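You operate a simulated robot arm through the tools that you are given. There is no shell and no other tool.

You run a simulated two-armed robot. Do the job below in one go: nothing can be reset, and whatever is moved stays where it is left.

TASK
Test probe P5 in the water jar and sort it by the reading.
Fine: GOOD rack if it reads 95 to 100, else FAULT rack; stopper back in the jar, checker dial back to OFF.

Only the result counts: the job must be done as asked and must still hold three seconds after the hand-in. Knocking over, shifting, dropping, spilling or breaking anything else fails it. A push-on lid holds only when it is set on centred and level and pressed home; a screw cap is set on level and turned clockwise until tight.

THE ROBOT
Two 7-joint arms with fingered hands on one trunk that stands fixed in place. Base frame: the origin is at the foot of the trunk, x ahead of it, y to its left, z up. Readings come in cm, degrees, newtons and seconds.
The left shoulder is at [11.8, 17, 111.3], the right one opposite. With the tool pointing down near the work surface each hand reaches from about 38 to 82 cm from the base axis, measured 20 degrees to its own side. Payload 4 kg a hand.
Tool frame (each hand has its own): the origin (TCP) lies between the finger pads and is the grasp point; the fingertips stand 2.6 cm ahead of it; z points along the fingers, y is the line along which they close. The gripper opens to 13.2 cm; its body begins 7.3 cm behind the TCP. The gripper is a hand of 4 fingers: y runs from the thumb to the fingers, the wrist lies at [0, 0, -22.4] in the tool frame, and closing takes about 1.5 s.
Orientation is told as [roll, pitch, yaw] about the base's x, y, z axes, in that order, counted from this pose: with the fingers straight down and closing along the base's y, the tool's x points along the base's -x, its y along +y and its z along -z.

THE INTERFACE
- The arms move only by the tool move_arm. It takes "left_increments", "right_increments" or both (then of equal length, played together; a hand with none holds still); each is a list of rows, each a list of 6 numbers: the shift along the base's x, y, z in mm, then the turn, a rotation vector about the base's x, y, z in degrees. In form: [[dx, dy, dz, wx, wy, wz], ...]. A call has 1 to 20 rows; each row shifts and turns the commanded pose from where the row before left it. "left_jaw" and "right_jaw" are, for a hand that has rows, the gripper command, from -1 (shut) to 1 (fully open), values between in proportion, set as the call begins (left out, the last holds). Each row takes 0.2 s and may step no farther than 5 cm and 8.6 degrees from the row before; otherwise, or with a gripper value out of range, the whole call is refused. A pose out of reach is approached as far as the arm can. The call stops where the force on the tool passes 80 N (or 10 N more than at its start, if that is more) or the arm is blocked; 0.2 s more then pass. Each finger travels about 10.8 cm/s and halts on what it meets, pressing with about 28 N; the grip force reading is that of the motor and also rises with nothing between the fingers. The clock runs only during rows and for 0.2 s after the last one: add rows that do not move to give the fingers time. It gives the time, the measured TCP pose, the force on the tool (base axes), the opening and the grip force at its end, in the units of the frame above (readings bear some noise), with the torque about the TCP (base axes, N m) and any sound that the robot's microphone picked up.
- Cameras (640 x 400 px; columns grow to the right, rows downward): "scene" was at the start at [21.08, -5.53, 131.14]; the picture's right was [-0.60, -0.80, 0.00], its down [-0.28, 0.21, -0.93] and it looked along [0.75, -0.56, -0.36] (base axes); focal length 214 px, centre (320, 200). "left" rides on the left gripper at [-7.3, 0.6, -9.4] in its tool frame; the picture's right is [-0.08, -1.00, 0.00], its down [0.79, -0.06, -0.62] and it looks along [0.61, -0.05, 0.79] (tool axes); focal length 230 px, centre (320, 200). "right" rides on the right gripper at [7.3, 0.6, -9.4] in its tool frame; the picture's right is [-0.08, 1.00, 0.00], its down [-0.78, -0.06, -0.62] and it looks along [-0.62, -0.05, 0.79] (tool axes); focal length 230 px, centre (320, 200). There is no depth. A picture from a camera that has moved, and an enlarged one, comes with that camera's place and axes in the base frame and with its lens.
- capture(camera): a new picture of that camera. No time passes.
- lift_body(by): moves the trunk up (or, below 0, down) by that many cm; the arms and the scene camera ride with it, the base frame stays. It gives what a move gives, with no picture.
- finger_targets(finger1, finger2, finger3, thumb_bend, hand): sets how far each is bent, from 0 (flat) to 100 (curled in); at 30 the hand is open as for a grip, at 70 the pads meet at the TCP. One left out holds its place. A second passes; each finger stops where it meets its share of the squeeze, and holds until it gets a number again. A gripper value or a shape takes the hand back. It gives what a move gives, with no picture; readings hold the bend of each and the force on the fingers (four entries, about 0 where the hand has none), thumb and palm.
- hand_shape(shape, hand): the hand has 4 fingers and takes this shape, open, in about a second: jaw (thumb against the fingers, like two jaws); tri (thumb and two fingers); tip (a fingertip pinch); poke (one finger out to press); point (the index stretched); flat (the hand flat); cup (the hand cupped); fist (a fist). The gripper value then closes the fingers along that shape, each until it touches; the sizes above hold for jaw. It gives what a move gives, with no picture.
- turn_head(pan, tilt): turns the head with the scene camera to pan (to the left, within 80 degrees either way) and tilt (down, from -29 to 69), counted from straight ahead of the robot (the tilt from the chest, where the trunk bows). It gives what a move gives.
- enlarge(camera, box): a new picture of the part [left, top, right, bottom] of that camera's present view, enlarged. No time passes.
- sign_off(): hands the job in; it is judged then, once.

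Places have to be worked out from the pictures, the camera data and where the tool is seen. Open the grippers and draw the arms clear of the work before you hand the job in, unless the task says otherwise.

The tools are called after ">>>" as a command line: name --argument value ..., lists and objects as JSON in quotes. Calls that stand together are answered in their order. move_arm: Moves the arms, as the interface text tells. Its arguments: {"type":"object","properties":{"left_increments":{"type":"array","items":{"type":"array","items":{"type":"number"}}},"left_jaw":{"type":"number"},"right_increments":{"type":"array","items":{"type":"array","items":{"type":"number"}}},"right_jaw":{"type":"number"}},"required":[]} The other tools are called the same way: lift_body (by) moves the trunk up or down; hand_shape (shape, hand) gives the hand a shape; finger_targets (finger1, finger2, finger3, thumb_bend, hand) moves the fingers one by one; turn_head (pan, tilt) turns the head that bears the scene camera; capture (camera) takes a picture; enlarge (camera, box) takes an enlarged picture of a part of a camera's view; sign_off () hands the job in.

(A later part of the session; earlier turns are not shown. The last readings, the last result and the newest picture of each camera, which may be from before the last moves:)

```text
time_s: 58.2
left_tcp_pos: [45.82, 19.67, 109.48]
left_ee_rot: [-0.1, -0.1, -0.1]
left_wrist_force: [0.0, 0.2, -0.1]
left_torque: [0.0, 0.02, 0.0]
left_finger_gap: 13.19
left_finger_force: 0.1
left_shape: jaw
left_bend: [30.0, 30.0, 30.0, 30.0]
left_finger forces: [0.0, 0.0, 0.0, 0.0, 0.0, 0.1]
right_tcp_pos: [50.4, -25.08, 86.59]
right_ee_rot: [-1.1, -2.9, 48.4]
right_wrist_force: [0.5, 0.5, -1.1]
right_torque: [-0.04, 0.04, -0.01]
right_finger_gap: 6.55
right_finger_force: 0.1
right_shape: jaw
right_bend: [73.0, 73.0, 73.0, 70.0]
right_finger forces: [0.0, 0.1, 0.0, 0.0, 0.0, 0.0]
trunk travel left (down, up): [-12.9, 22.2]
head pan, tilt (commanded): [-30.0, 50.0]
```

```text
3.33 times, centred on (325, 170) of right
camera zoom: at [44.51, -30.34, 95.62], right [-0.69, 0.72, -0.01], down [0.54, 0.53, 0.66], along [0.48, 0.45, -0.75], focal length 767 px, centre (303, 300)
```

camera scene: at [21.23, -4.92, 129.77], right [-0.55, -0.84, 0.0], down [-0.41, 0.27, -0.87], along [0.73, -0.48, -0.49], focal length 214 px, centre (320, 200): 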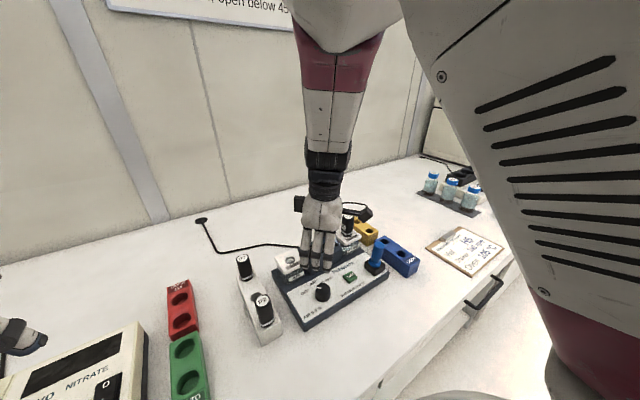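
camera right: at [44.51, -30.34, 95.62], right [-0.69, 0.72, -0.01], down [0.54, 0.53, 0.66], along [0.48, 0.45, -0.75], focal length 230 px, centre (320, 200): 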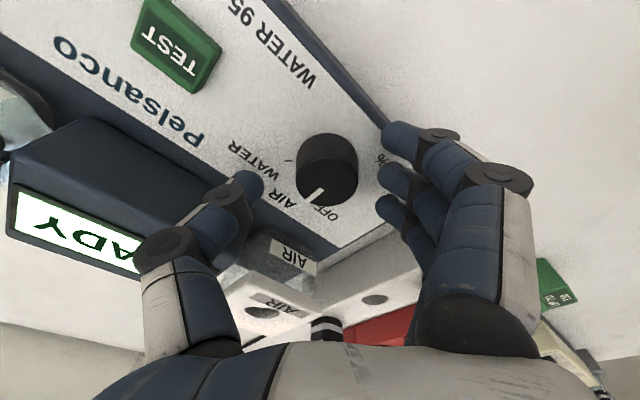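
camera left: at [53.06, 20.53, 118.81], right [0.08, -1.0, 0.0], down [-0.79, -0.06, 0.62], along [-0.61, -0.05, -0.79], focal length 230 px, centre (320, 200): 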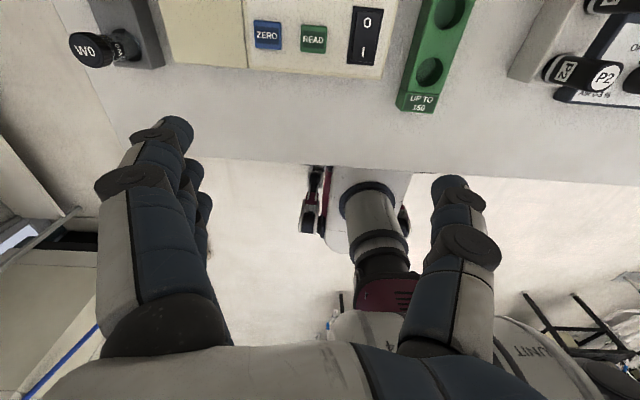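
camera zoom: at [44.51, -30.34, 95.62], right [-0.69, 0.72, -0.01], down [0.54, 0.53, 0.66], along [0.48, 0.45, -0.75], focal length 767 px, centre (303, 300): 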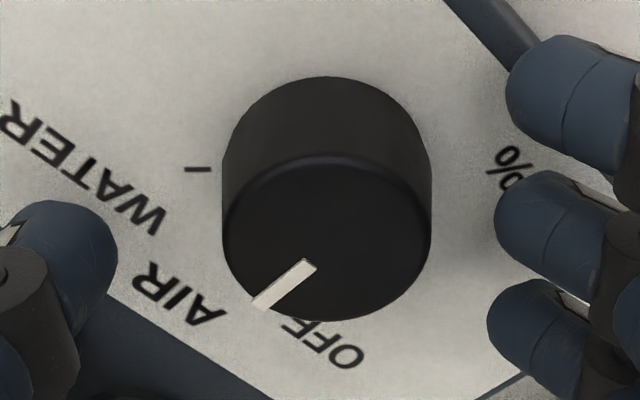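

The pointer is exactly at AIR. I level the hand, lower slightly, and grip the knob again.

>>> move_arm --right_increments '[[0, -1, -2, -0.7, 1.4, 0], [0, 0, -2, -0.7, 1.4, 0], [0, 0, 0, 0, 0, 0]]'

>>> move_arm --right_increments '[[0, 0, 0, 0, 0, 0], [0, 0, 0, 0, 0, 0], [0, 0, 0, 0, 0, 0], [0, 0, 0, 0, 0, 0], [0, 0, 0, 0, 0, 0], [0, 0, 0, 0, 0, 0], [0, 0, 0, 0, 0, 0]]' --right_jaw -1

>>> capture --camera "right"

```text
time_s: 59.0
left_tcp_pos: [45.77, 19.84, 109.5]
left_ee_rot: [-0.1, -0.2, -0.1]
left_wrist_force: [0.0, 0.7, 0.2]
left_torque: [0.0, -0.01, 0.01]
left_finger_gap: 13.21
left_finger_force: 0.1
left_shape: jaw
left_bend: [30.0, 30.0, 30.0, 30.0]
left_finger forces: [0.0, 0.1, 0.0, 0.1, 0.1, 0.0]
right_tcp_pos: [50.62, -25.27, 86.61]
right_ee_rot: [-0.2, -0.3, 48.4]
right_wrist_force: [-0.8, 0.4, 0.1]
right_torque: [0.01, 0.0, 0.04]
right_finger_gap: 6.54
right_finger_force: 0.1
right_shape: jaw
right_bend: [73.0, 73.0, 73.0, 70.0]
right_finger forces: [0.1, 0.0, 0.0, 0.1, 0.1, 0.0]
trunk travel left (down, up): [-12.9, 22.2]
head pan, tilt (commanded): [-30.0, 50.0]
```

```text
time_s: 60.6
left_tcp_pos: [45.75, 19.69, 109.62]
left_ee_rot: [-0.1, -0.1, 0.1]
left_wrist_force: [0.6, 0.0, 0.2]
left_torque: [-0.03, -0.01, 0.02]
left_finger_gap: 13.19
left_finger_force: 0.1
left_shape: jaw
left_bend: [30.0, 30.0, 30.0, 30.0]
left_finger forces: [0.1, 0.0, 0.0, 0.0, 0.0, 0.0]
right_tcp_pos: [50.56, -25.28, 86.23]
right_ee_rot: [0.0, 0.0, 48.2]
right_wrist_force: [20.0, 0.9, 23.0]
right_torque: [0.16, -0.43, -0.09]
right_finger_gap: 1.83
right_finger_force: 27.8
right_shape: jaw
right_bend: [74.0, 74.0, 72.0, 71.0]
right_finger forces: [2.0, 9.2, 18.2, 0.0, 34.3, 0.1]
trunk travel left (down, up): [-12.9, 22.2]
head pan, tilt (commanded): [-30.0, 50.0]
```

```text
taken
camera right: at [45.05, -30.33, 95.69], right [-0.69, 0.72, 0.0], down [0.57, 0.54, 0.62], along [0.45, 0.43, -0.79], focal length 230 px, centre (320, 200)
```

right: 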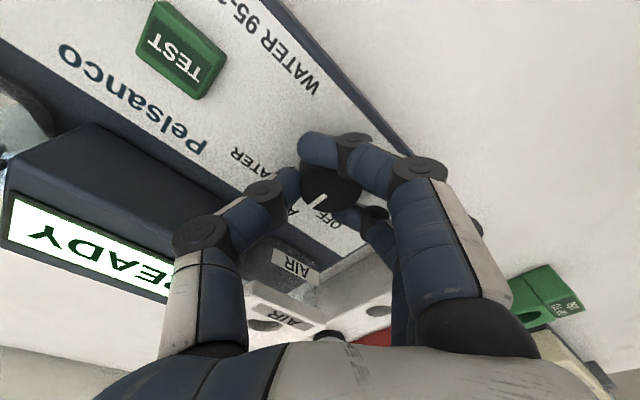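

All fingers now hold the knob. I raise 2 mm to ease the press, then turn clockwise by 48° toward WATER in two stages.

>>> move_arm --right_increments '[[0, 0, 1.5, 0, 0, 0], [-0.7, -0.3, 0, 0, 0, -8], [-0.7, -0.3, 0, 0, 0, -8], [-0.7, -0.3, 0, 0, 0, -8], [0, 0, 0, 0, 0, 0]]'

>>> capture --camera "right"

```text
time_s: 61.8
left_tcp_pos: [45.8, 19.8, 109.42]
left_ee_rot: [-0.1, 0.0, 0.1]
left_wrist_force: [-0.1, 0.2, 0.3]
left_torque: [-0.02, 0.01, 0.01]
left_finger_gap: 13.19
left_finger_force: 0.1
left_shape: jaw
left_bend: [30.0, 30.0, 30.0, 30.0]
left_finger forces: [0.0, 0.0, 0.1, 0.0, 0.0, 0.0]
right_tcp_pos: [50.36, -25.28, 86.36]
right_ee_rot: [1.0, 1.1, 24.1]
right_wrist_force: [17.8, -7.8, 4.8]
right_torque: [-0.19, -0.48, -0.07]
right_finger_gap: 1.83
right_finger_force: 27.9
right_shape: jaw
right_bend: [74.0, 74.0, 72.0, 71.0]
right_finger forces: [1.8, 8.2, 17.2, 0.0, 32.2, 0.1]
trunk travel left (down, up): [-12.9, 22.2]
head pan, tilt (commanded): [-30.0, 50.0]
```

```text
taken
camera right: at [43.47, -27.91, 95.9], right [-0.34, 0.94, 0.02], down [0.76, 0.26, 0.6], along [0.56, 0.22, -0.8], focal length 230 px, centre (320, 200)
```

right: 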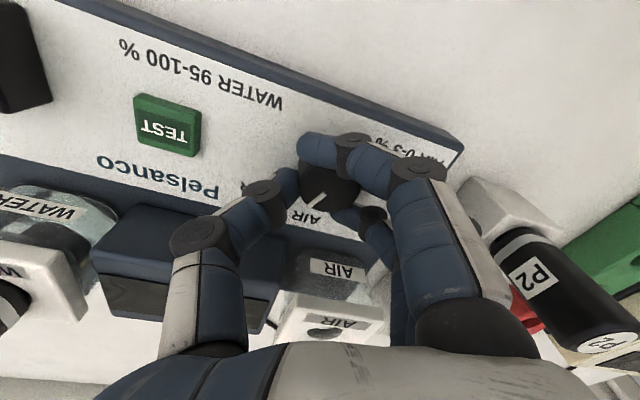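

The knob follows again. I turn the remaining 24° and check the pointer.

>>> move_arm --right_increments '[[-0.7, -0.3, 0, 0, 0, -8], [-0.7, -0.3, 0, 0, 0, -8], [-0.7, -0.3, 0, 0, 0, -8], [0, 0, 0, 0, 0, 0]]'

>>> enlarge --camera "right" --box '[220, 110, 420, 250]'

>>> capture --camera "scene"

```text
time_s: 62.8
left_tcp_pos: [45.83, 19.59, 109.46]
left_ee_rot: [0.0, 0.1, 0.1]
left_wrist_force: [0.0, 0.1, -0.4]
left_torque: [-0.03, 0.02, 0.02]
left_finger_gap: 13.19
left_finger_force: 0.1
left_shape: jaw
left_bend: [30.0, 30.0, 30.0, 30.0]
left_finger forces: [0.0, 0.1, 0.0, 0.1, 0.0, 0.1]
right_tcp_pos: [50.3, -25.43, 86.49]
right_ee_rot: [1.4, 2.2, 0.3]
right_wrist_force: [9.8, -6.6, -5.0]
right_torque: [-0.07, -0.25, 0.33]
right_finger_gap: 1.7
right_finger_force: 27.8
right_shape: jaw
right_bend: [74.0, 73.0, 72.0, 70.0]
right_finger forces: [2.1, 10.7, 11.5, 0.1, 24.2, 0.1]
trunk travel left (down, up): [-12.9, 22.2]
head pan, tilt (commanded): [-30.0, 50.0]
```

```text
2.86 times, centred on (320, 180) of right
camera zoom: at [43.04, -25.18, 96.15], right [0.08, 1.0, 0.02], down [0.81, -0.07, 0.58], along [0.58, -0.03, -0.81], focal length 657 px, centre (320, 257)
```

zoom: 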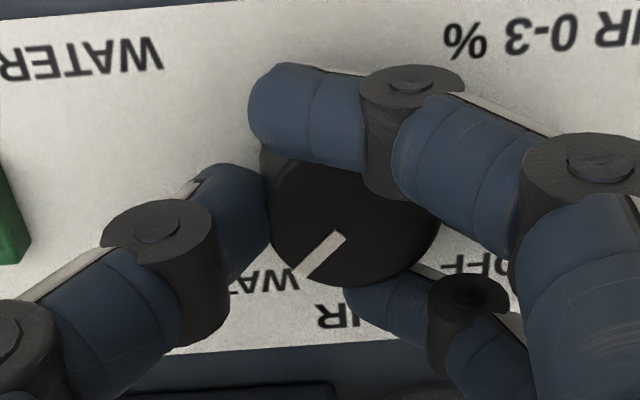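

```text
taken
camera scene: at [20.45, -3.86, 126.69], right [-0.5, -0.87, 0.0], down [-0.66, 0.38, -0.64], along [0.56, -0.32, -0.77], focal length 214 px, centre (320, 200)
```

scene: 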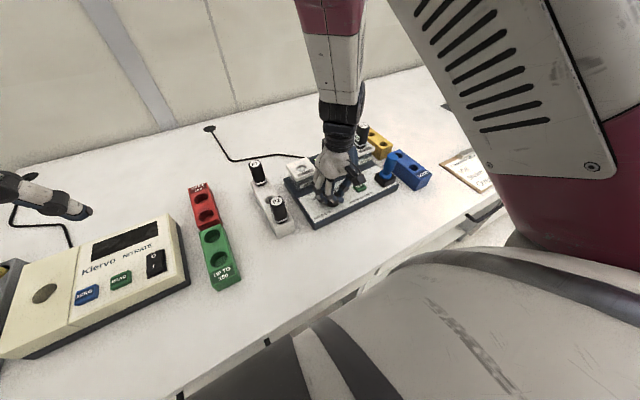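

The pointer seems near WATER. I open the fingers and raise the hand a bit to see it clearly.

>>> move_arm --right_increments '[[0, 0, 0, 0, 0, 0], [0, 0, 0, 0, 0, 0], [0, 0, 0, 0, 0, 0], [0, 0, 0, 0, 0, 0], [0, 0, 0, 0, 0, 0]]' --right_jaw 0

>>> move_arm --right_increments '[[0, 0, 20, 0, -1, 0], [0, 0, 20, 0, -1, 0], [0, 0, 10, 0, 0, 0], [0, 0, 0, 0, 0, 0]]'

>>> capture --camera "right"

>>> enlarge --camera "right" --box '[230, 80, 410, 220]'

```text
time_s: 64.0
left_tcp_pos: [45.8, 19.84, 109.48]
left_ee_rot: [0.0, -0.2, 0.0]
left_wrist_force: [-0.9, -0.3, -0.7]
left_torque: [-0.02, 0.03, 0.0]
left_finger_gap: 13.18
left_finger_force: 0.0
left_shape: jaw
left_bend: [30.0, 30.0, 30.0, 30.0]
left_finger forces: [0.0, 0.0, 0.1, 0.0, 0.1, 0.0]
right_tcp_pos: [49.94, -25.53, 86.23]
right_ee_rot: [1.3, 2.6, 0.2]
right_wrist_force: [0.2, -0.1, 0.1]
right_torque: [0.01, 0.02, -0.02]
right_finger_gap: 6.52
right_finger_force: 0.0
right_shape: jaw
right_bend: [73.0, 73.0, 73.0, 70.0]
right_finger forces: [0.0, 0.0, 0.0, 0.0, 0.1, 0.0]
trunk travel left (down, up): [-12.9, 22.2]
head pan, tilt (commanded): [-30.0, 50.0]
```

```text
time_s: 65.0
left_tcp_pos: [45.56, 19.77, 109.39]
left_ee_rot: [0.0, 0.0, 0.0]
left_wrist_force: [0.2, -0.4, -0.3]
left_torque: [-0.03, 0.01, 0.03]
left_finger_gap: 13.17
left_finger_force: 0.0
left_shape: jaw
left_bend: [30.0, 30.0, 30.0, 30.0]
left_finger forces: [0.0, 0.1, 0.0, 0.1, 0.0, 0.1]
right_tcp_pos: [49.67, -25.46, 90.86]
right_ee_rot: [1.6, 1.2, 0.4]
right_wrist_force: [0.2, 0.1, -0.2]
right_torque: [0.01, 0.0, 0.0]
right_finger_gap: 6.49
right_finger_force: 0.2
right_shape: jaw
right_bend: [73.0, 73.0, 73.0, 70.0]
right_finger forces: [0.0, 0.0, 0.0, 0.1, 0.0, 0.0]
trunk travel left (down, up): [-12.9, 22.2]
head pan, tilt (commanded): [-30.0, 50.0]
```

```text
taken
camera right: at [42.46, -25.23, 100.36], right [0.07, 1.0, 0.03], down [0.8, -0.07, 0.6], along [0.6, -0.02, -0.8], focal length 230 px, centre (320, 200)
```

right: 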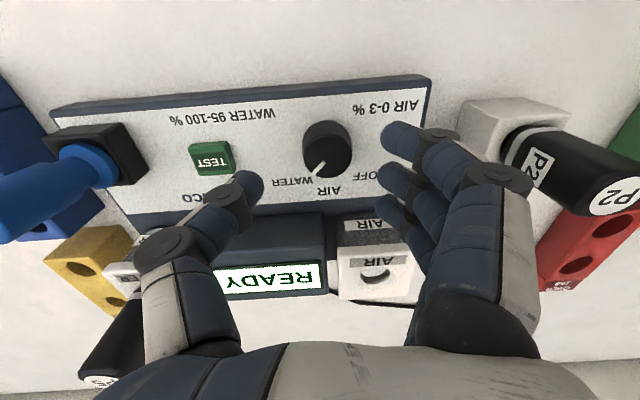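

```text
2.86 times, centred on (320, 150) of right
camera zoom: at [42.46, -25.23, 100.36], right [0.07, 1.0, 0.03], down [0.8, -0.07, 0.6], along [0.6, -0.02, -0.8], focal length 657 px, centre (320, 343)
```

zoom: 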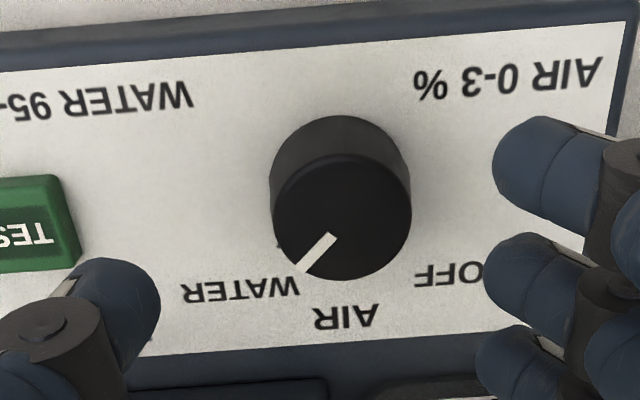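

The pointer is at or very near WATER. I zoom more closely to compare it with the tick mark.

>>> enlarge --camera "right" --box '[290, 110, 370, 205]'

>>> enlarge --camera "scene" --box '[280, 140, 410, 240]'

```text
4.21 times, centred on (330, 158) of right
camera zoom: at [42.46, -25.23, 100.36], right [0.07, 1.0, 0.03], down [0.8, -0.07, 0.6], along [0.6, -0.02, -0.8], focal length 969 px, centre (278, 379)
```

zoom: 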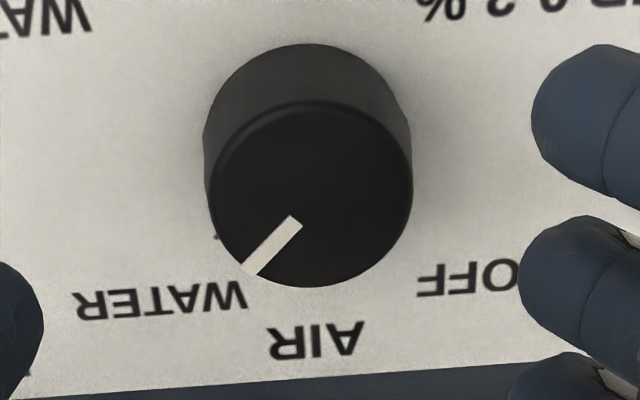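

```text
4.00 times, centred on (345, 190) of scene
camera zoom: at [20.7, -4.08, 127.43], right [-0.51, -0.86, 0.0], down [-0.61, 0.36, -0.71], along [0.61, -0.36, -0.7], focal length 858 px, centre (220, 240)
```

zoom: 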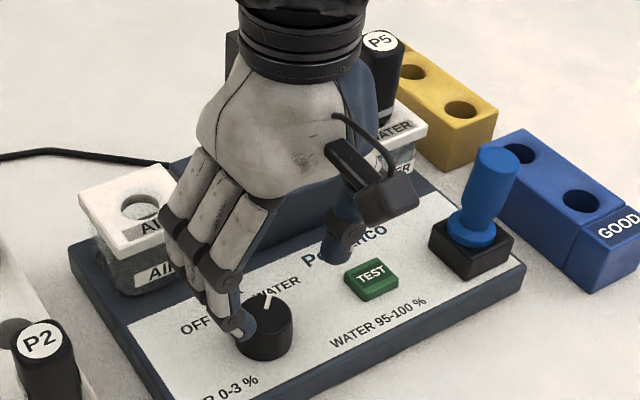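

The pointer is at WATER and the display says READY. Next I press TEST: I move the hand up and toward TEST, form the poke shape, and see where the finger stands.

>>> move_arm --right_increments '[[0, -20, 25, -0.8, -0.6, 0], [0, -30, 25, -0.8, -0.6, 0], [0, -35, 0, 0, 0, 0], [0, 0, 0, 0, 0, 0]]'

>>> hand_shape --shape "poke" --hand "right"

>>> capture --camera "right"

>>> capture --camera "scene"

```text
time_s: 66.0
left_tcp_pos: [45.69, 19.75, 109.51]
left_ee_rot: [0.1, -0.1, 0.1]
left_wrist_force: [0.9, 0.9, -0.5]
left_torque: [0.02, -0.01, -0.02]
left_finger_gap: 13.21
left_finger_force: 0.1
left_shape: jaw
left_bend: [30.0, 30.0, 30.0, 30.0]
left_finger forces: [0.0, 0.0, 0.1, 0.0, 0.1, 0.1]
right_tcp_pos: [49.85, -33.83, 96.18]
right_ee_rot: [-0.9, -1.1, 1.4]
right_wrist_force: [0.0, 0.3, -0.5]
right_torque: [-0.02, -0.01, 0.0]
right_finger_gap: 6.53
right_finger_force: 0.0
right_shape: jaw
right_bend: [73.0, 73.0, 73.0, 70.0]
right_finger forces: [0.1, 0.0, 0.0, 0.1, 0.0, 0.1]
trunk travel left (down, up): [-12.9, 22.2]
head pan, tilt (commanded): [-30.0, 50.0]
```

```text
time_s: 66.9
left_tcp_pos: [45.76, 19.66, 109.37]
left_ee_rot: [0.1, -0.1, 0.0]
left_wrist_force: [0.5, -0.3, 0.3]
left_torque: [0.01, -0.02, 0.01]
left_finger_gap: 13.18
left_finger_force: 0.1
left_shape: jaw
left_bend: [30.0, 30.0, 30.0, 30.0]
left_finger forces: [0.1, 0.0, 0.1, 0.0, 0.1, 0.0]
right_tcp_pos: [49.69, -33.95, 95.87]
right_ee_rot: [-1.0, -0.5, 1.0]
right_wrist_force: [0.3, -0.3, 0.3]
right_torque: [0.0, 0.0, -0.03]
right_finger_gap: 0.0
right_finger_force: 0.0
right_shape: poke
right_bend: [100.0, 100.0, 100.0, 46.0]
right_finger forces: [0.0, 0.1, 0.1, 0.1, 0.0, 0.0]
trunk travel left (down, up): [-12.9, 22.2]
head pan, tilt (commanded): [-30.0, 50.0]
```

```text
taken
camera right: at [42.08, -33.45, 105.22], right [0.06, 1.0, -0.02], down [0.78, -0.03, 0.63], along [0.62, -0.05, -0.78], focal length 230 px, centre (320, 200)
```

right: 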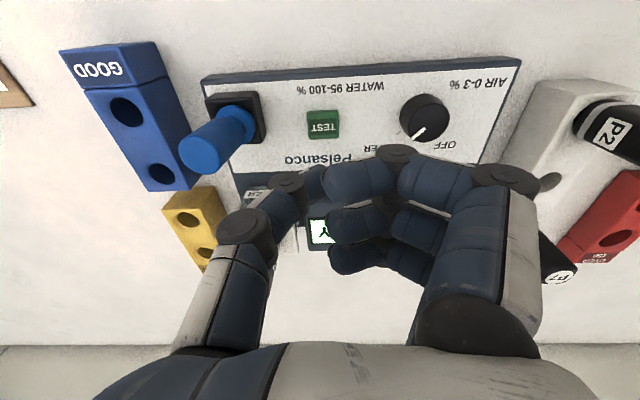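

```text
taken
camera scene: at [20.61, -3.83, 127.15], right [-0.49, -0.87, 0.0], down [-0.64, 0.36, -0.68], along [0.6, -0.33, -0.73], focal length 214 px, centre (320, 200)
```

scene: 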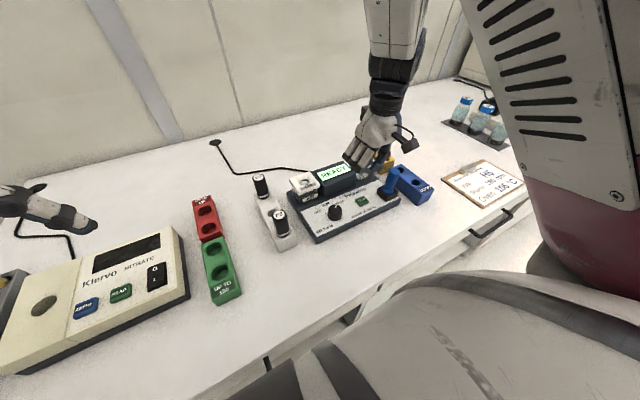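

The fingers are curled and one digit (the thumb side) is out. I zoom to see which point leads.

>>> enlarge --camera "right" --box '[210, 90, 450, 290]'

>>> enlarge --camera "scene" --box '[310, 90, 430, 220]'

```text
2.00 times, centred on (330, 190) of right
camera zoom: at [42.08, -33.45, 105.22], right [0.06, 1.0, -0.02], down [0.78, -0.03, 0.63], along [0.62, -0.05, -0.78], focal length 460 px, centre (300, 220)
```

zoom: 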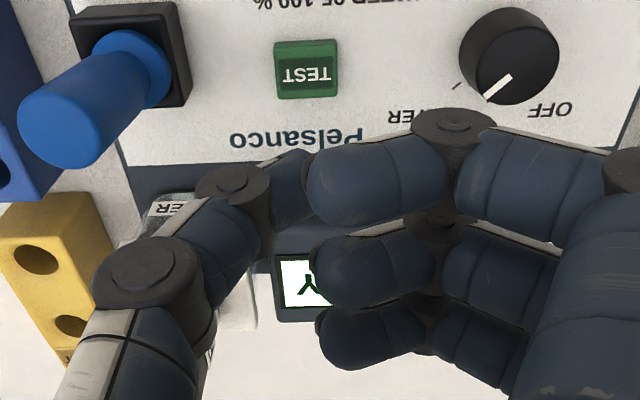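

```text
3.08 times, centred on (370, 155) of scene
camera zoom: at [20.61, -3.83, 127.15], right [-0.49, -0.87, 0.0], down [-0.64, 0.36, -0.68], along [0.6, -0.33, -0.73], focal length 660 px, centre (166, 338)
```

zoom: 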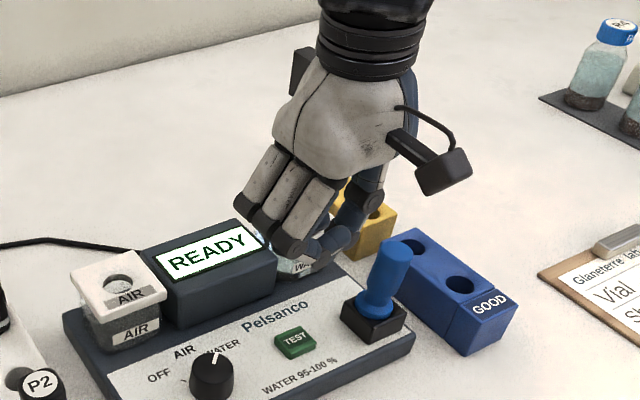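

In the poke shape no straight fingertip leads clearly, so I instead pinch thumb and middle finger together with the others curled, making a narrow pressing tip at the TCP axis.

>>> finger_targets --hand "right" --finger1 100 --finger2 70 --finger3 100 --thumb_bend 70

>>> capture --camera "right"

>>> enlarge --camera "scene" --box '[310, 90, 430, 220]'

```text
time_s: 67.9
left_tcp_pos: [45.72, 19.79, 109.51]
left_ee_rot: [-0.1, 0.0, -0.1]
left_wrist_force: [0.1, -0.4, -0.4]
left_torque: [0.0, 0.03, 0.04]
left_finger_gap: 13.2
left_finger_force: 0.1
left_shape: jaw
left_bend: [30.0, 30.0, 30.0, 30.0]
left_finger forces: [0.0, 0.1, 0.1, 0.1, 0.1, 0.0]
right_tcp_pos: [49.71, -34.02, 95.87]
right_ee_rot: [-1.0, -0.4, 1.3]
right_wrist_force: [0.1, 0.6, -1.2]
right_torque: [0.0, -0.03, -0.01]
right_finger_gap: 3.93
right_finger_force: 0.0
right_shape: fingers
right_bend: [100.0, 70.0, 100.0, 70.0]
right_finger forces: [0.0, 0.1, 0.1, 0.1, 0.0, 0.1]
trunk travel left (down, up): [-12.9, 22.2]
head pan, tilt (commanded): [-30.0, 50.0]
```

```text
taken
camera right: at [42.1, -33.42, 105.2], right [0.06, 1.0, -0.02], down [0.78, -0.03, 0.63], along [0.62, -0.05, -0.78], focal length 230 px, centre (320, 200)
```

right: 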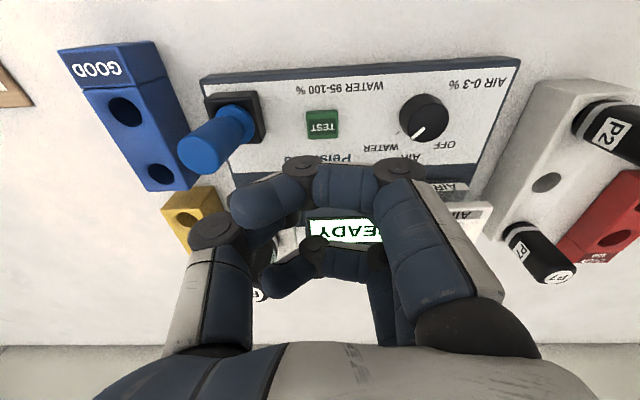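

```text
3.08 times, centred on (370, 155) of scene
camera zoom: at [20.61, -3.84, 127.14], right [-0.49, -0.87, 0.0], down [-0.64, 0.36, -0.68], along [0.6, -0.33, -0.73], focal length 660 px, centre (166, 338)
```

zoom: 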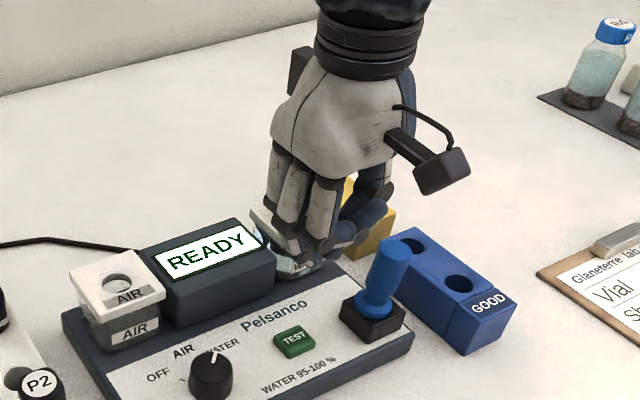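

That leaves the curled fingers in the way. I try the point shape, which stretches the index, and look.

>>> hand_shape --shape "point" --hand "right"

>>> capture --camera "right"

>>> enlarge --camera "scene" --box '[310, 90, 430, 220]'

```text
time_s: 68.8
left_tcp_pos: [45.71, 19.73, 109.48]
left_ee_rot: [-0.1, 0.0, 0.1]
left_wrist_force: [0.6, -0.8, 0.8]
left_torque: [0.03, 0.03, -0.03]
left_finger_gap: 13.19
left_finger_force: 0.1
left_shape: jaw
left_bend: [30.0, 30.0, 30.0, 30.0]
left_finger forces: [0.1, 0.1, 0.1, 0.0, 0.0, 0.1]
right_tcp_pos: [49.69, -34.02, 95.96]
right_ee_rot: [-0.9, -0.5, 1.2]
right_wrist_force: [0.3, -0.8, -0.5]
right_torque: [-0.01, 0.0, 0.01]
right_finger_gap: 12.63
right_finger_force: 0.1
right_shape: point
right_bend: [28.0, 100.0, 100.0, 54.0]
right_finger forces: [0.1, 0.1, 0.0, 0.0, 0.0, 0.0]
trunk travel left (down, up): [-12.9, 22.2]
head pan, tilt (commanded): [-30.0, 50.0]
```

```text
taken
camera right: at [42.11, -33.39, 105.24], right [0.06, 1.0, -0.02], down [0.78, -0.03, 0.63], along [0.62, -0.05, -0.78], focal length 230 px, centre (320, 200)
```

right: 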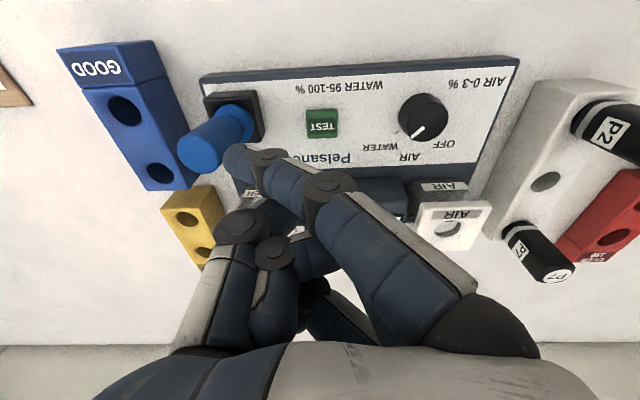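

```text
3.08 times, centred on (370, 155) of scene
camera zoom: at [20.61, -3.87, 127.16], right [-0.49, -0.87, 0.0], down [-0.63, 0.36, -0.69], along [0.6, -0.34, -0.73], focal length 660 px, centre (166, 338)
```

zoom: 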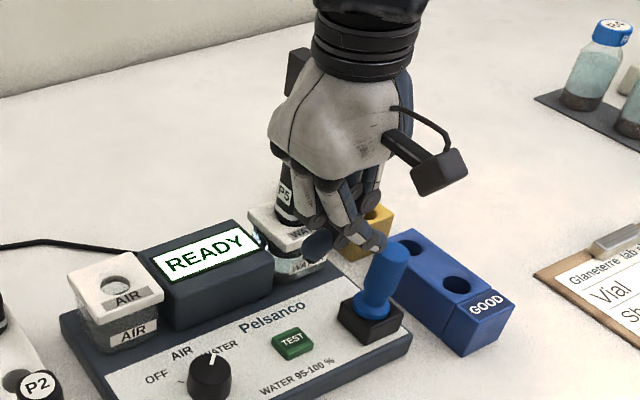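

The hand may still be moving into shape. I let half a second pass and look again.

>>> move_arm --right_increments '[[0, 0, 0, 0, 0, 0], [0, 0, 0, 0, 0, 0], [0, 0, 0, 0, 0, 0], [0, 0, 0, 0, 0, 0]]'

>>> capture --camera "right"

>>> enlarge --camera "scene" --box '[310, 90, 430, 220]'

```text
time_s: 69.8
left_tcp_pos: [45.7, 19.68, 109.55]
left_ee_rot: [0.0, 0.0, 0.0]
left_wrist_force: [-0.1, -0.8, 0.3]
left_torque: [0.0, -0.02, 0.01]
left_finger_gap: 13.19
left_finger_force: 0.1
left_shape: jaw
left_bend: [30.0, 30.0, 30.0, 30.0]
left_finger forces: [0.0, 0.0, 0.0, 0.0, 0.0, 0.1]
right_tcp_pos: [49.73, -33.94, 95.98]
right_ee_rot: [-1.1, -0.7, 1.2]
right_wrist_force: [0.5, 0.0, -0.5]
right_torque: [0.01, 0.01, 0.03]
right_finger_gap: 12.58
right_finger_force: 0.1
right_shape: point
right_bend: [28.0, 100.0, 100.0, 54.0]
right_finger forces: [0.0, 0.0, 0.0, 0.0, 0.0, 0.0]
trunk travel left (down, up): [-12.9, 22.2]
head pan, tilt (commanded): [-30.0, 50.0]
```

```text
taken
camera right: at [42.11, -33.4, 105.26], right [0.06, 1.0, -0.02], down [0.78, -0.03, 0.63], along [0.63, -0.05, -0.78], focal length 230 px, centre (320, 200)
```

right: 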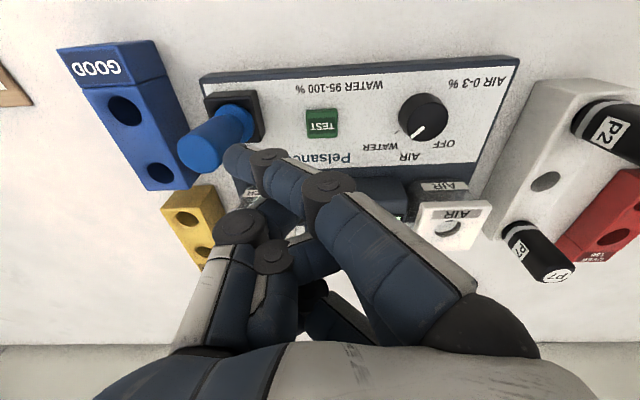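

```text
3.08 times, centred on (370, 155) of scene
camera zoom: at [20.61, -3.87, 127.17], right [-0.49, -0.87, 0.0], down [-0.63, 0.36, -0.69], along [0.6, -0.34, -0.73], focal length 660 px, centre (166, 338)
```

zoom: 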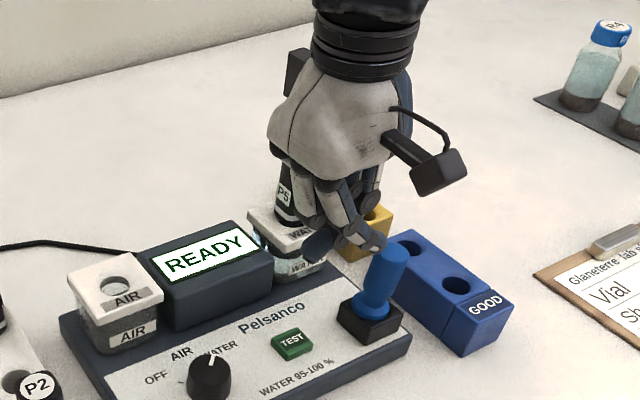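

The stretched index leans across and is hard to aim. I try the fingertip-pinch shape, closed, as a compact pressing tip.

>>> hand_shape --shape "tip" --hand "right"

>>> move_arm --right_increments '[[0, 0, 0, 0, 0, 0], [0, 0, 0, 0, 0, 0], [0, 0, 0, 0, 0, 0], [0, 0, 0, 0, 0, 0], [0, 0, 0, 0, 0, 0], [0, 0, 0, 0, 0, 0], [0, 0, 0, 0, 0, 0], [0, 0, 0, 0, 0, 0]]' --right_jaw -1

>>> capture --camera "right"

>>> enlarge --camera "scene" --box '[310, 90, 430, 220]'

```text
time_s: 70.7
left_tcp_pos: [45.86, 19.8, 109.46]
left_ee_rot: [0.0, -0.1, 0.0]
left_wrist_force: [-0.2, -0.1, 0.6]
left_torque: [-0.03, -0.02, -0.01]
left_finger_gap: 13.19
left_finger_force: 0.0
left_shape: jaw
left_bend: [30.0, 30.0, 30.0, 30.0]
left_finger forces: [0.1, 0.0, 0.0, 0.0, 0.0, 0.0]
right_tcp_pos: [49.69, -33.84, 96.0]
right_ee_rot: [-1.0, -0.6, 1.2]
right_wrist_force: [0.6, 0.9, -0.1]
right_torque: [-0.02, 0.04, 0.01]
right_finger_gap: 13.16
right_finger_force: 0.0
right_shape: tip
right_bend: [0.0, 30.0, 0.0, 30.0]
right_finger forces: [0.0, 0.0, 0.1, 0.0, 0.1, 0.1]
trunk travel left (down, up): [-12.9, 22.2]
head pan, tilt (commanded): [-30.0, 50.0]
```

```text
time_s: 72.5
left_tcp_pos: [45.73, 19.62, 109.52]
left_ee_rot: [0.0, 0.0, 0.0]
left_wrist_force: [-0.3, -0.9, -0.5]
left_torque: [-0.01, -0.03, 0.03]
left_finger_gap: 13.2
left_finger_force: 0.0
left_shape: jaw
left_bend: [30.0, 30.0, 30.0, 30.0]
left_finger forces: [0.1, 0.0, 0.1, 0.0, 0.0, 0.0]
right_tcp_pos: [49.68, -33.95, 95.94]
right_ee_rot: [-1.0, -0.6, 1.2]
right_wrist_force: [0.2, 0.8, -0.5]
right_torque: [0.02, 0.0, 0.01]
right_finger_gap: 0.0
right_finger_force: 27.5
right_shape: tip
right_bend: [26.0, 62.0, 26.0, 67.0]
right_finger forces: [0.0, 0.0, 0.0, 0.0, 0.0, 0.0]
trunk travel left (down, up): [-12.9, 22.2]
head pan, tilt (commanded): [-30.0, 50.0]
```

```text
taken
camera right: at [42.11, -33.4, 105.25], right [0.06, 1.0, -0.02], down [0.78, -0.03, 0.63], along [0.62, -0.05, -0.78], focal length 230 px, centre (320, 200)
```

right: 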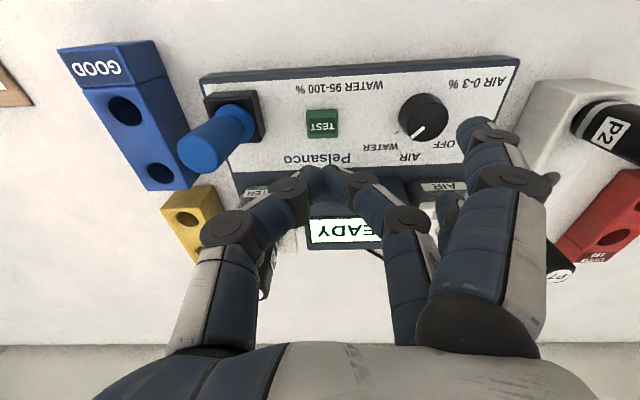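

```text
3.08 times, centred on (370, 155) of scene
camera zoom: at [20.6, -3.87, 127.16], right [-0.49, -0.87, 0.0], down [-0.63, 0.36, -0.69], along [0.6, -0.34, -0.73], focal length 660 px, centre (166, 338)
```

zoom: 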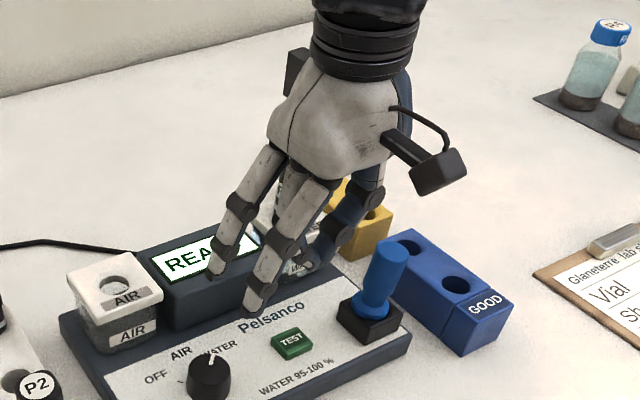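

Thumb and middle finger now pinch right on the tool axis, but the outer two stretch ahead. I curl those two in, keeping the pinch, and then check.

>>> finger_targets --hand "right" --finger1 100 --finger3 100

>>> capture --camera "right"

>>> enlarge --camera "scene" --box '[310, 90, 430, 220]'

```text
time_s: 73.5
left_tcp_pos: [45.73, 19.77, 109.54]
left_ee_rot: [0.0, 0.0, 0.1]
left_wrist_force: [0.7, 0.2, 0.5]
left_torque: [0.02, 0.01, 0.01]
left_finger_gap: 13.17
left_finger_force: 0.0
left_shape: jaw
left_bend: [30.0, 30.0, 30.0, 30.0]
left_finger forces: [0.0, 0.0, 0.0, 0.1, 0.1, 0.0]
right_tcp_pos: [49.64, -33.92, 95.9]
right_ee_rot: [-1.0, -0.6, 1.2]
right_wrist_force: [0.4, 0.7, -0.2]
right_torque: [0.0, -0.01, 0.0]
right_finger_gap: 4.04
right_finger_force: 0.1
right_shape: fingers
right_bend: [100.0, 62.0, 100.0, 67.0]
right_finger forces: [0.0, 0.0, 0.0, 0.0, 0.0, 0.0]
trunk travel left (down, up): [-12.9, 22.2]
head pan, tilt (commanded): [-30.0, 50.0]
```

```text
taken
camera right: at [42.11, -33.4, 105.25], right [0.06, 1.0, -0.02], down [0.78, -0.03, 0.63], along [0.62, -0.05, -0.78], focal length 230 px, centre (320, 200)
```

right: 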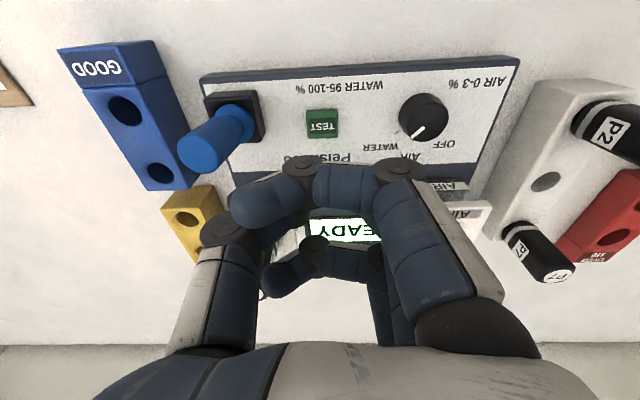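

```text
3.08 times, centred on (370, 155) of scene
camera zoom: at [20.6, -3.88, 127.16], right [-0.49, -0.87, 0.0], down [-0.63, 0.36, -0.69], along [0.6, -0.34, -0.73], focal length 660 px, centre (166, 338)
```

zoom: 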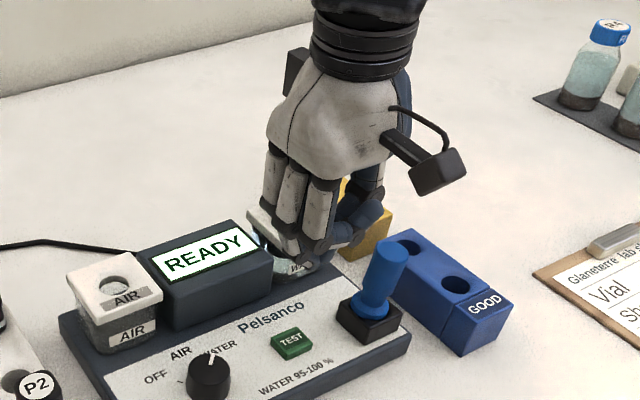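

I zoom tighter on the hand to see which part is lowest.

>>> enlarge --camera "scene" --box '[340, 130, 400, 185]'

>>> enlarge --camera "right" --box '[220, 130, 420, 290]'

```text
7.27 times, centred on (370, 158) of scene
camera zoom: at [20.6, -3.88, 127.16], right [-0.49, -0.87, 0.0], down [-0.63, 0.36, -0.69], along [0.6, -0.34, -0.73], focal length 1560 px, centre (-44, 509)
```

zoom: 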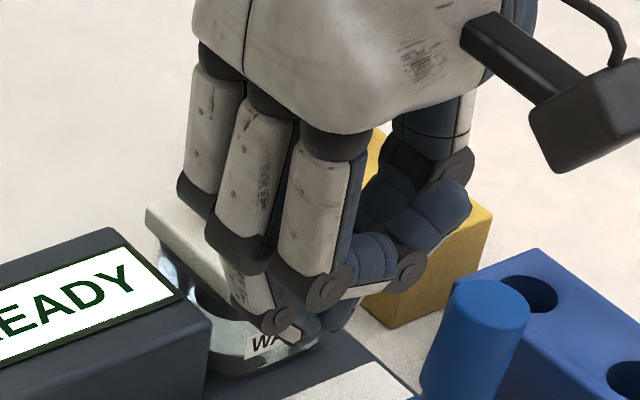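

```text
2.50 times, centred on (320, 210) of right
camera zoom: at [42.11, -33.4, 105.25], right [0.06, 1.0, -0.02], down [0.78, -0.03, 0.63], along [0.62, -0.05, -0.78], focal length 575 px, centre (320, 175)
```

zoom: 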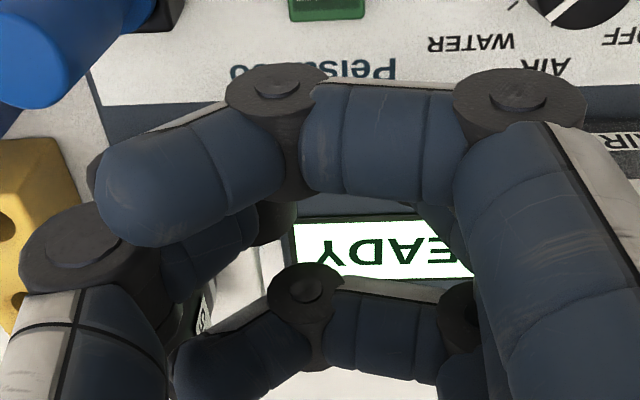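

The pinch of middle finger and thumb leads by about 3 cm over the curled fingers, right at the tool axis. TEST is at about (50.3,-34.0, top z≈83.4). I level the hand and come down to 2 cm above the button.

>>> move_arm --right_increments '[[3, -1, -20, 0.5, 0.3, -0.6], [3, -1, -20, 0.5, 0.3, -0.6], [0, 0, -20, 0, 0, 0], [0, 0, -15, 0, 0, 0], [0, 0, 0, 0, 0, 0], [0, 0, 0, 0, 0, 0]]'

>>> capture --camera "right"

>>> enlarge --camera "scene" --box '[290, 100, 420, 230]'

```text
time_s: 74.9
left_tcp_pos: [45.71, 19.73, 109.43]
left_ee_rot: [0.0, 0.0, 0.1]
left_wrist_force: [-0.7, -0.5, 0.1]
left_torque: [-0.04, -0.02, 0.0]
left_finger_gap: 13.18
left_finger_force: 0.1
left_shape: jaw
left_bend: [30.0, 30.0, 30.0, 30.0]
left_finger forces: [0.1, 0.1, 0.0, 0.0, 0.0, 0.1]
right_tcp_pos: [50.22, -34.56, 88.56]
right_ee_rot: [0.0, -0.3, -0.9]
right_wrist_force: [0.2, 0.5, 0.0]
right_torque: [-0.04, -0.04, 0.0]
right_finger_gap: 4.05
right_finger_force: 0.2
right_shape: fingers
right_bend: [100.0, 62.0, 100.0, 67.0]
right_finger forces: [0.0, 0.1, 0.0, 0.1, 0.1, 0.0]
trunk travel left (down, up): [-12.9, 22.2]
head pan, tilt (commanded): [-30.0, 50.0]
```

```text
taken
camera right: at [42.7, -33.83, 97.94], right [0.1, 1.0, 0.0], down [0.78, -0.08, 0.62], along [0.62, -0.06, -0.78], focal length 230 px, centre (320, 200)
```

right: 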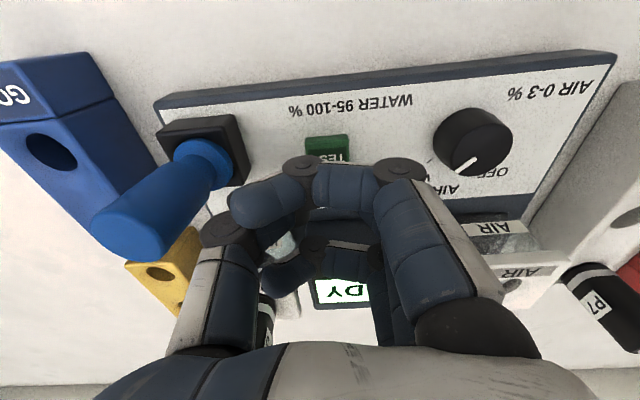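

```text
3.08 times, centred on (355, 165) of scene
camera zoom: at [20.33, -3.78, 126.71], right [-0.5, -0.87, 0.0], down [-0.66, 0.38, -0.64], along [0.56, -0.32, -0.77], focal length 660 px, centre (212, 308)
```

zoom: 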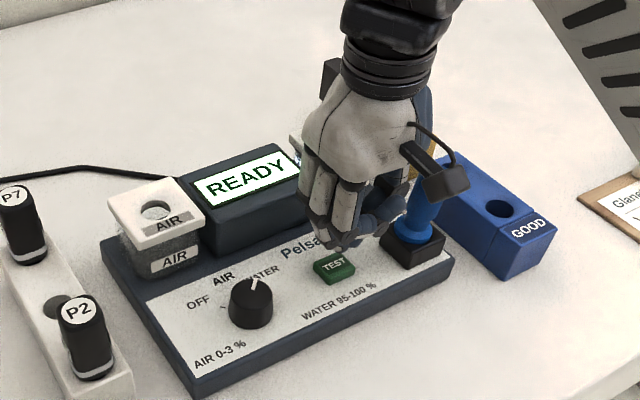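

The tip is above TEST but I want a little more distance from the stopper. I shift +5 mm in y, lower 1.5 cm, and zoom.

>>> move_arm --right_increments '[[0, 5, -5, 0, 0.2, 0.5], [0, 0, -5, 0, 0, 0.4], [0, 0, -5, 0, 0, 0], [0, 0, 0, 0, 0, 0]]'

>>> enlarge --camera "scene" --box '[335, 140, 395, 195]'

>>> capture --camera "right"

```text
time_s: 75.9
left_tcp_pos: [45.76, 19.84, 109.43]
left_ee_rot: [0.0, -0.1, 0.0]
left_wrist_force: [0.3, 0.7, 0.5]
left_torque: [-0.02, -0.01, 0.0]
left_finger_gap: 13.19
left_finger_force: 0.1
left_shape: jaw
left_bend: [30.0, 30.0, 30.0, 30.0]
left_finger forces: [0.0, 0.1, 0.0, 0.0, 0.0, 0.0]
right_tcp_pos: [50.36, -33.96, 87.3]
right_ee_rot: [0.1, -0.2, -0.2]
right_wrist_force: [0.1, 0.2, -0.2]
right_torque: [-0.02, -0.01, 0.0]
right_finger_gap: 4.06
right_finger_force: 0.0
right_shape: fingers
right_bend: [100.0, 62.0, 100.0, 67.0]
right_finger forces: [0.0, 0.0, 0.0, 0.1, 0.1, 0.0]
trunk travel left (down, up): [-12.9, 22.2]
head pan, tilt (commanded): [-30.0, 50.0]
```

```text
7.27 times, centred on (365, 168) of scene
camera zoom: at [20.32, -3.78, 126.72], right [-0.5, -0.87, 0.0], down [-0.66, 0.38, -0.64], along [0.56, -0.32, -0.77], focal length 1560 px, centre (-7, 436)
```

zoom: 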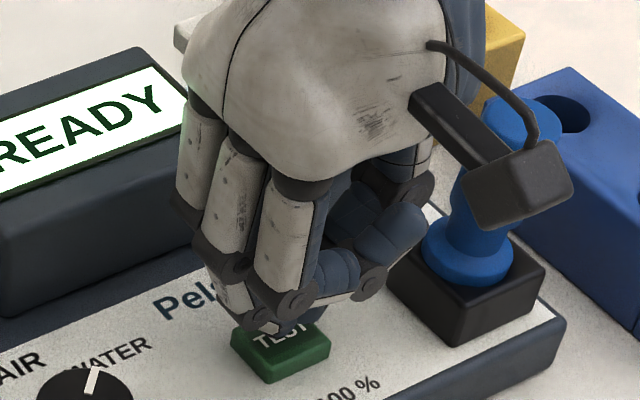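

```text
taken
camera right: at [42.81, -33.38, 96.57], right [0.08, 1.0, 0.0], down [0.78, -0.06, 0.62], along [0.62, -0.05, -0.78], focal length 230 px, centre (320, 200)
```

right: 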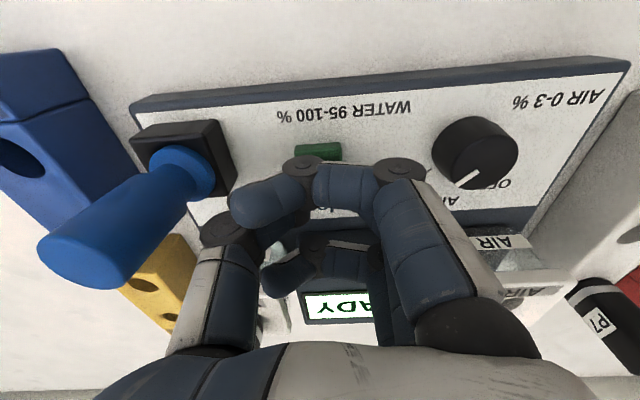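

The tip is centred over TEST with about 1.3 cm to go. I press down in small steps, watching force and display.

>>> move_arm --right_increments '[[0, 0, -5, 0, 0, 0], [0, 0, -4, 0, 0, 0], [0, 0, -3, 0, 0, 0], [0, 0, -2, 0, 0, 0], [0, 0, 0, 0, 0, 0]]'

>>> enlarge --camera "scene" --box '[300, 130, 400, 200]'

```text
time_s: 77.1
left_tcp_pos: [45.65, 19.85, 109.63]
left_ee_rot: [-0.1, -0.1, -0.1]
left_wrist_force: [0.4, 0.8, 0.3]
left_torque: [-0.03, 0.04, -0.03]
left_finger_gap: 13.18
left_finger_force: 0.1
left_shape: jaw
left_bend: [30.0, 30.0, 30.0, 30.0]
left_finger forces: [0.0, 0.1, 0.1, 0.0, 0.0, 0.1]
right_tcp_pos: [50.37, -33.95, 85.98]
right_ee_rot: [-0.1, -0.5, -0.3]
right_wrist_force: [1.8, 2.0, 8.0]
right_torque: [0.09, -0.01, 0.0]
right_finger_gap: 4.03
right_finger_force: 0.1
right_shape: fingers
right_bend: [100.0, 63.0, 100.0, 67.0]
right_finger forces: [0.0, 0.1, 0.0, 0.0, 0.1, 0.0]
trunk travel left (down, up): [-12.9, 22.2]
head pan, tilt (commanded): [-30.0, 50.0]
heard: click
```

```text
5.71 times, centred on (350, 165) of scene
camera zoom: at [20.27, -3.73, 126.74], right [-0.5, -0.87, 0.0], down [-0.66, 0.38, -0.64], along [0.56, -0.32, -0.77], focal length 1226 px, centre (149, 400)
```

zoom: 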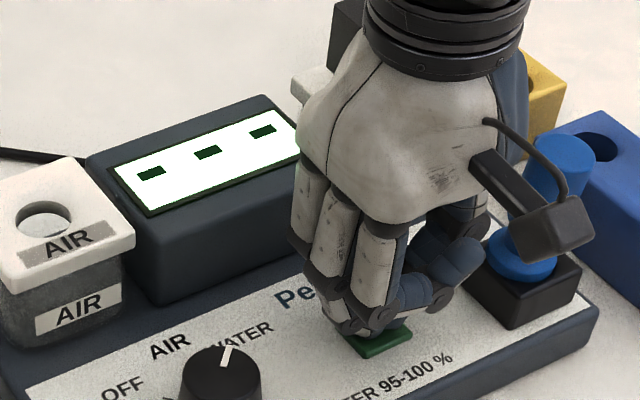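

A click was heard and the display shows "- - -" (measuring). I lift the finger straight up and wait for the reading.

>>> move_arm --right_increments '[[0, 0, 10, 0, 0, 0], [0, 0, 20, 0, 0, 0], [0, 0, 30, 0, 0, 0], [0, 0, 30, 0, 0, 0], [0, 0, 0, 0, 0, 0], [0, 0, 0, 0, 0, 0], [0, 0, 0, 0, 0, 0], [0, 0, 0, 0, 0, 0]]'

>>> capture --camera "scene"

>>> capture --camera "right"

```text
time_s: 78.9
left_tcp_pos: [45.82, 19.7, 109.48]
left_ee_rot: [0.0, -0.1, 0.0]
left_wrist_force: [1.4, -0.5, 0.3]
left_torque: [0.02, -0.02, -0.02]
left_finger_gap: 13.18
left_finger_force: 0.2
left_shape: jaw
left_bend: [30.0, 30.0, 30.0, 30.0]
left_finger forces: [0.0, 0.1, 0.1, 0.1, 0.1, 0.0]
right_tcp_pos: [50.07, -33.88, 94.45]
right_ee_rot: [0.6, 0.3, 0.3]
right_wrist_force: [0.2, -0.8, 0.5]
right_torque: [-0.03, -0.03, 0.0]
right_finger_gap: 4.05
right_finger_force: 0.1
right_shape: fingers
right_bend: [100.0, 63.0, 100.0, 67.0]
right_finger forces: [0.0, 0.0, 0.0, 0.0, 0.0, 0.0]
trunk travel left (down, up): [-12.9, 22.2]
head pan, tilt (commanded): [-30.0, 50.0]
```

```text
taken
camera scene: at [20.31, -3.78, 126.72], right [-0.5, -0.87, 0.0], down [-0.66, 0.38, -0.64], along [0.56, -0.32, -0.77], focal length 214 px, centre (320, 200)
```

scene: 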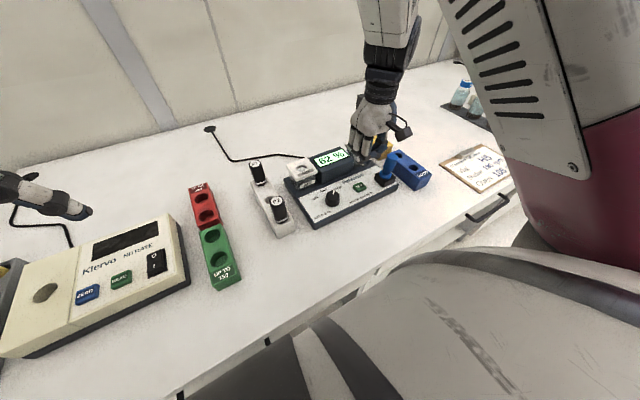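

```text
taken
camera right: at [42.68, -33.48, 103.83], right [0.07, 1.0, 0.01], down [0.79, -0.06, 0.61], along [0.61, -0.04, -0.79], focal length 230 px, centre (320, 200)
```

right: 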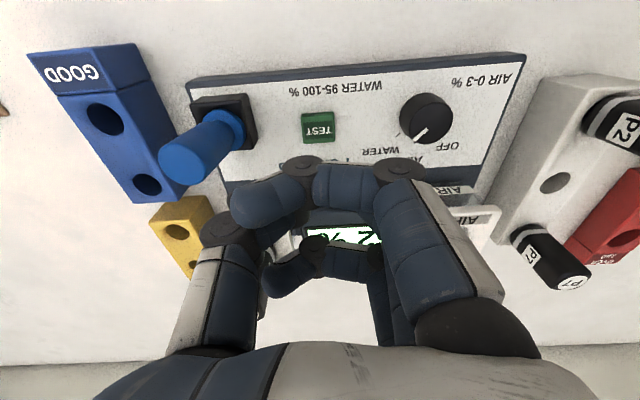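

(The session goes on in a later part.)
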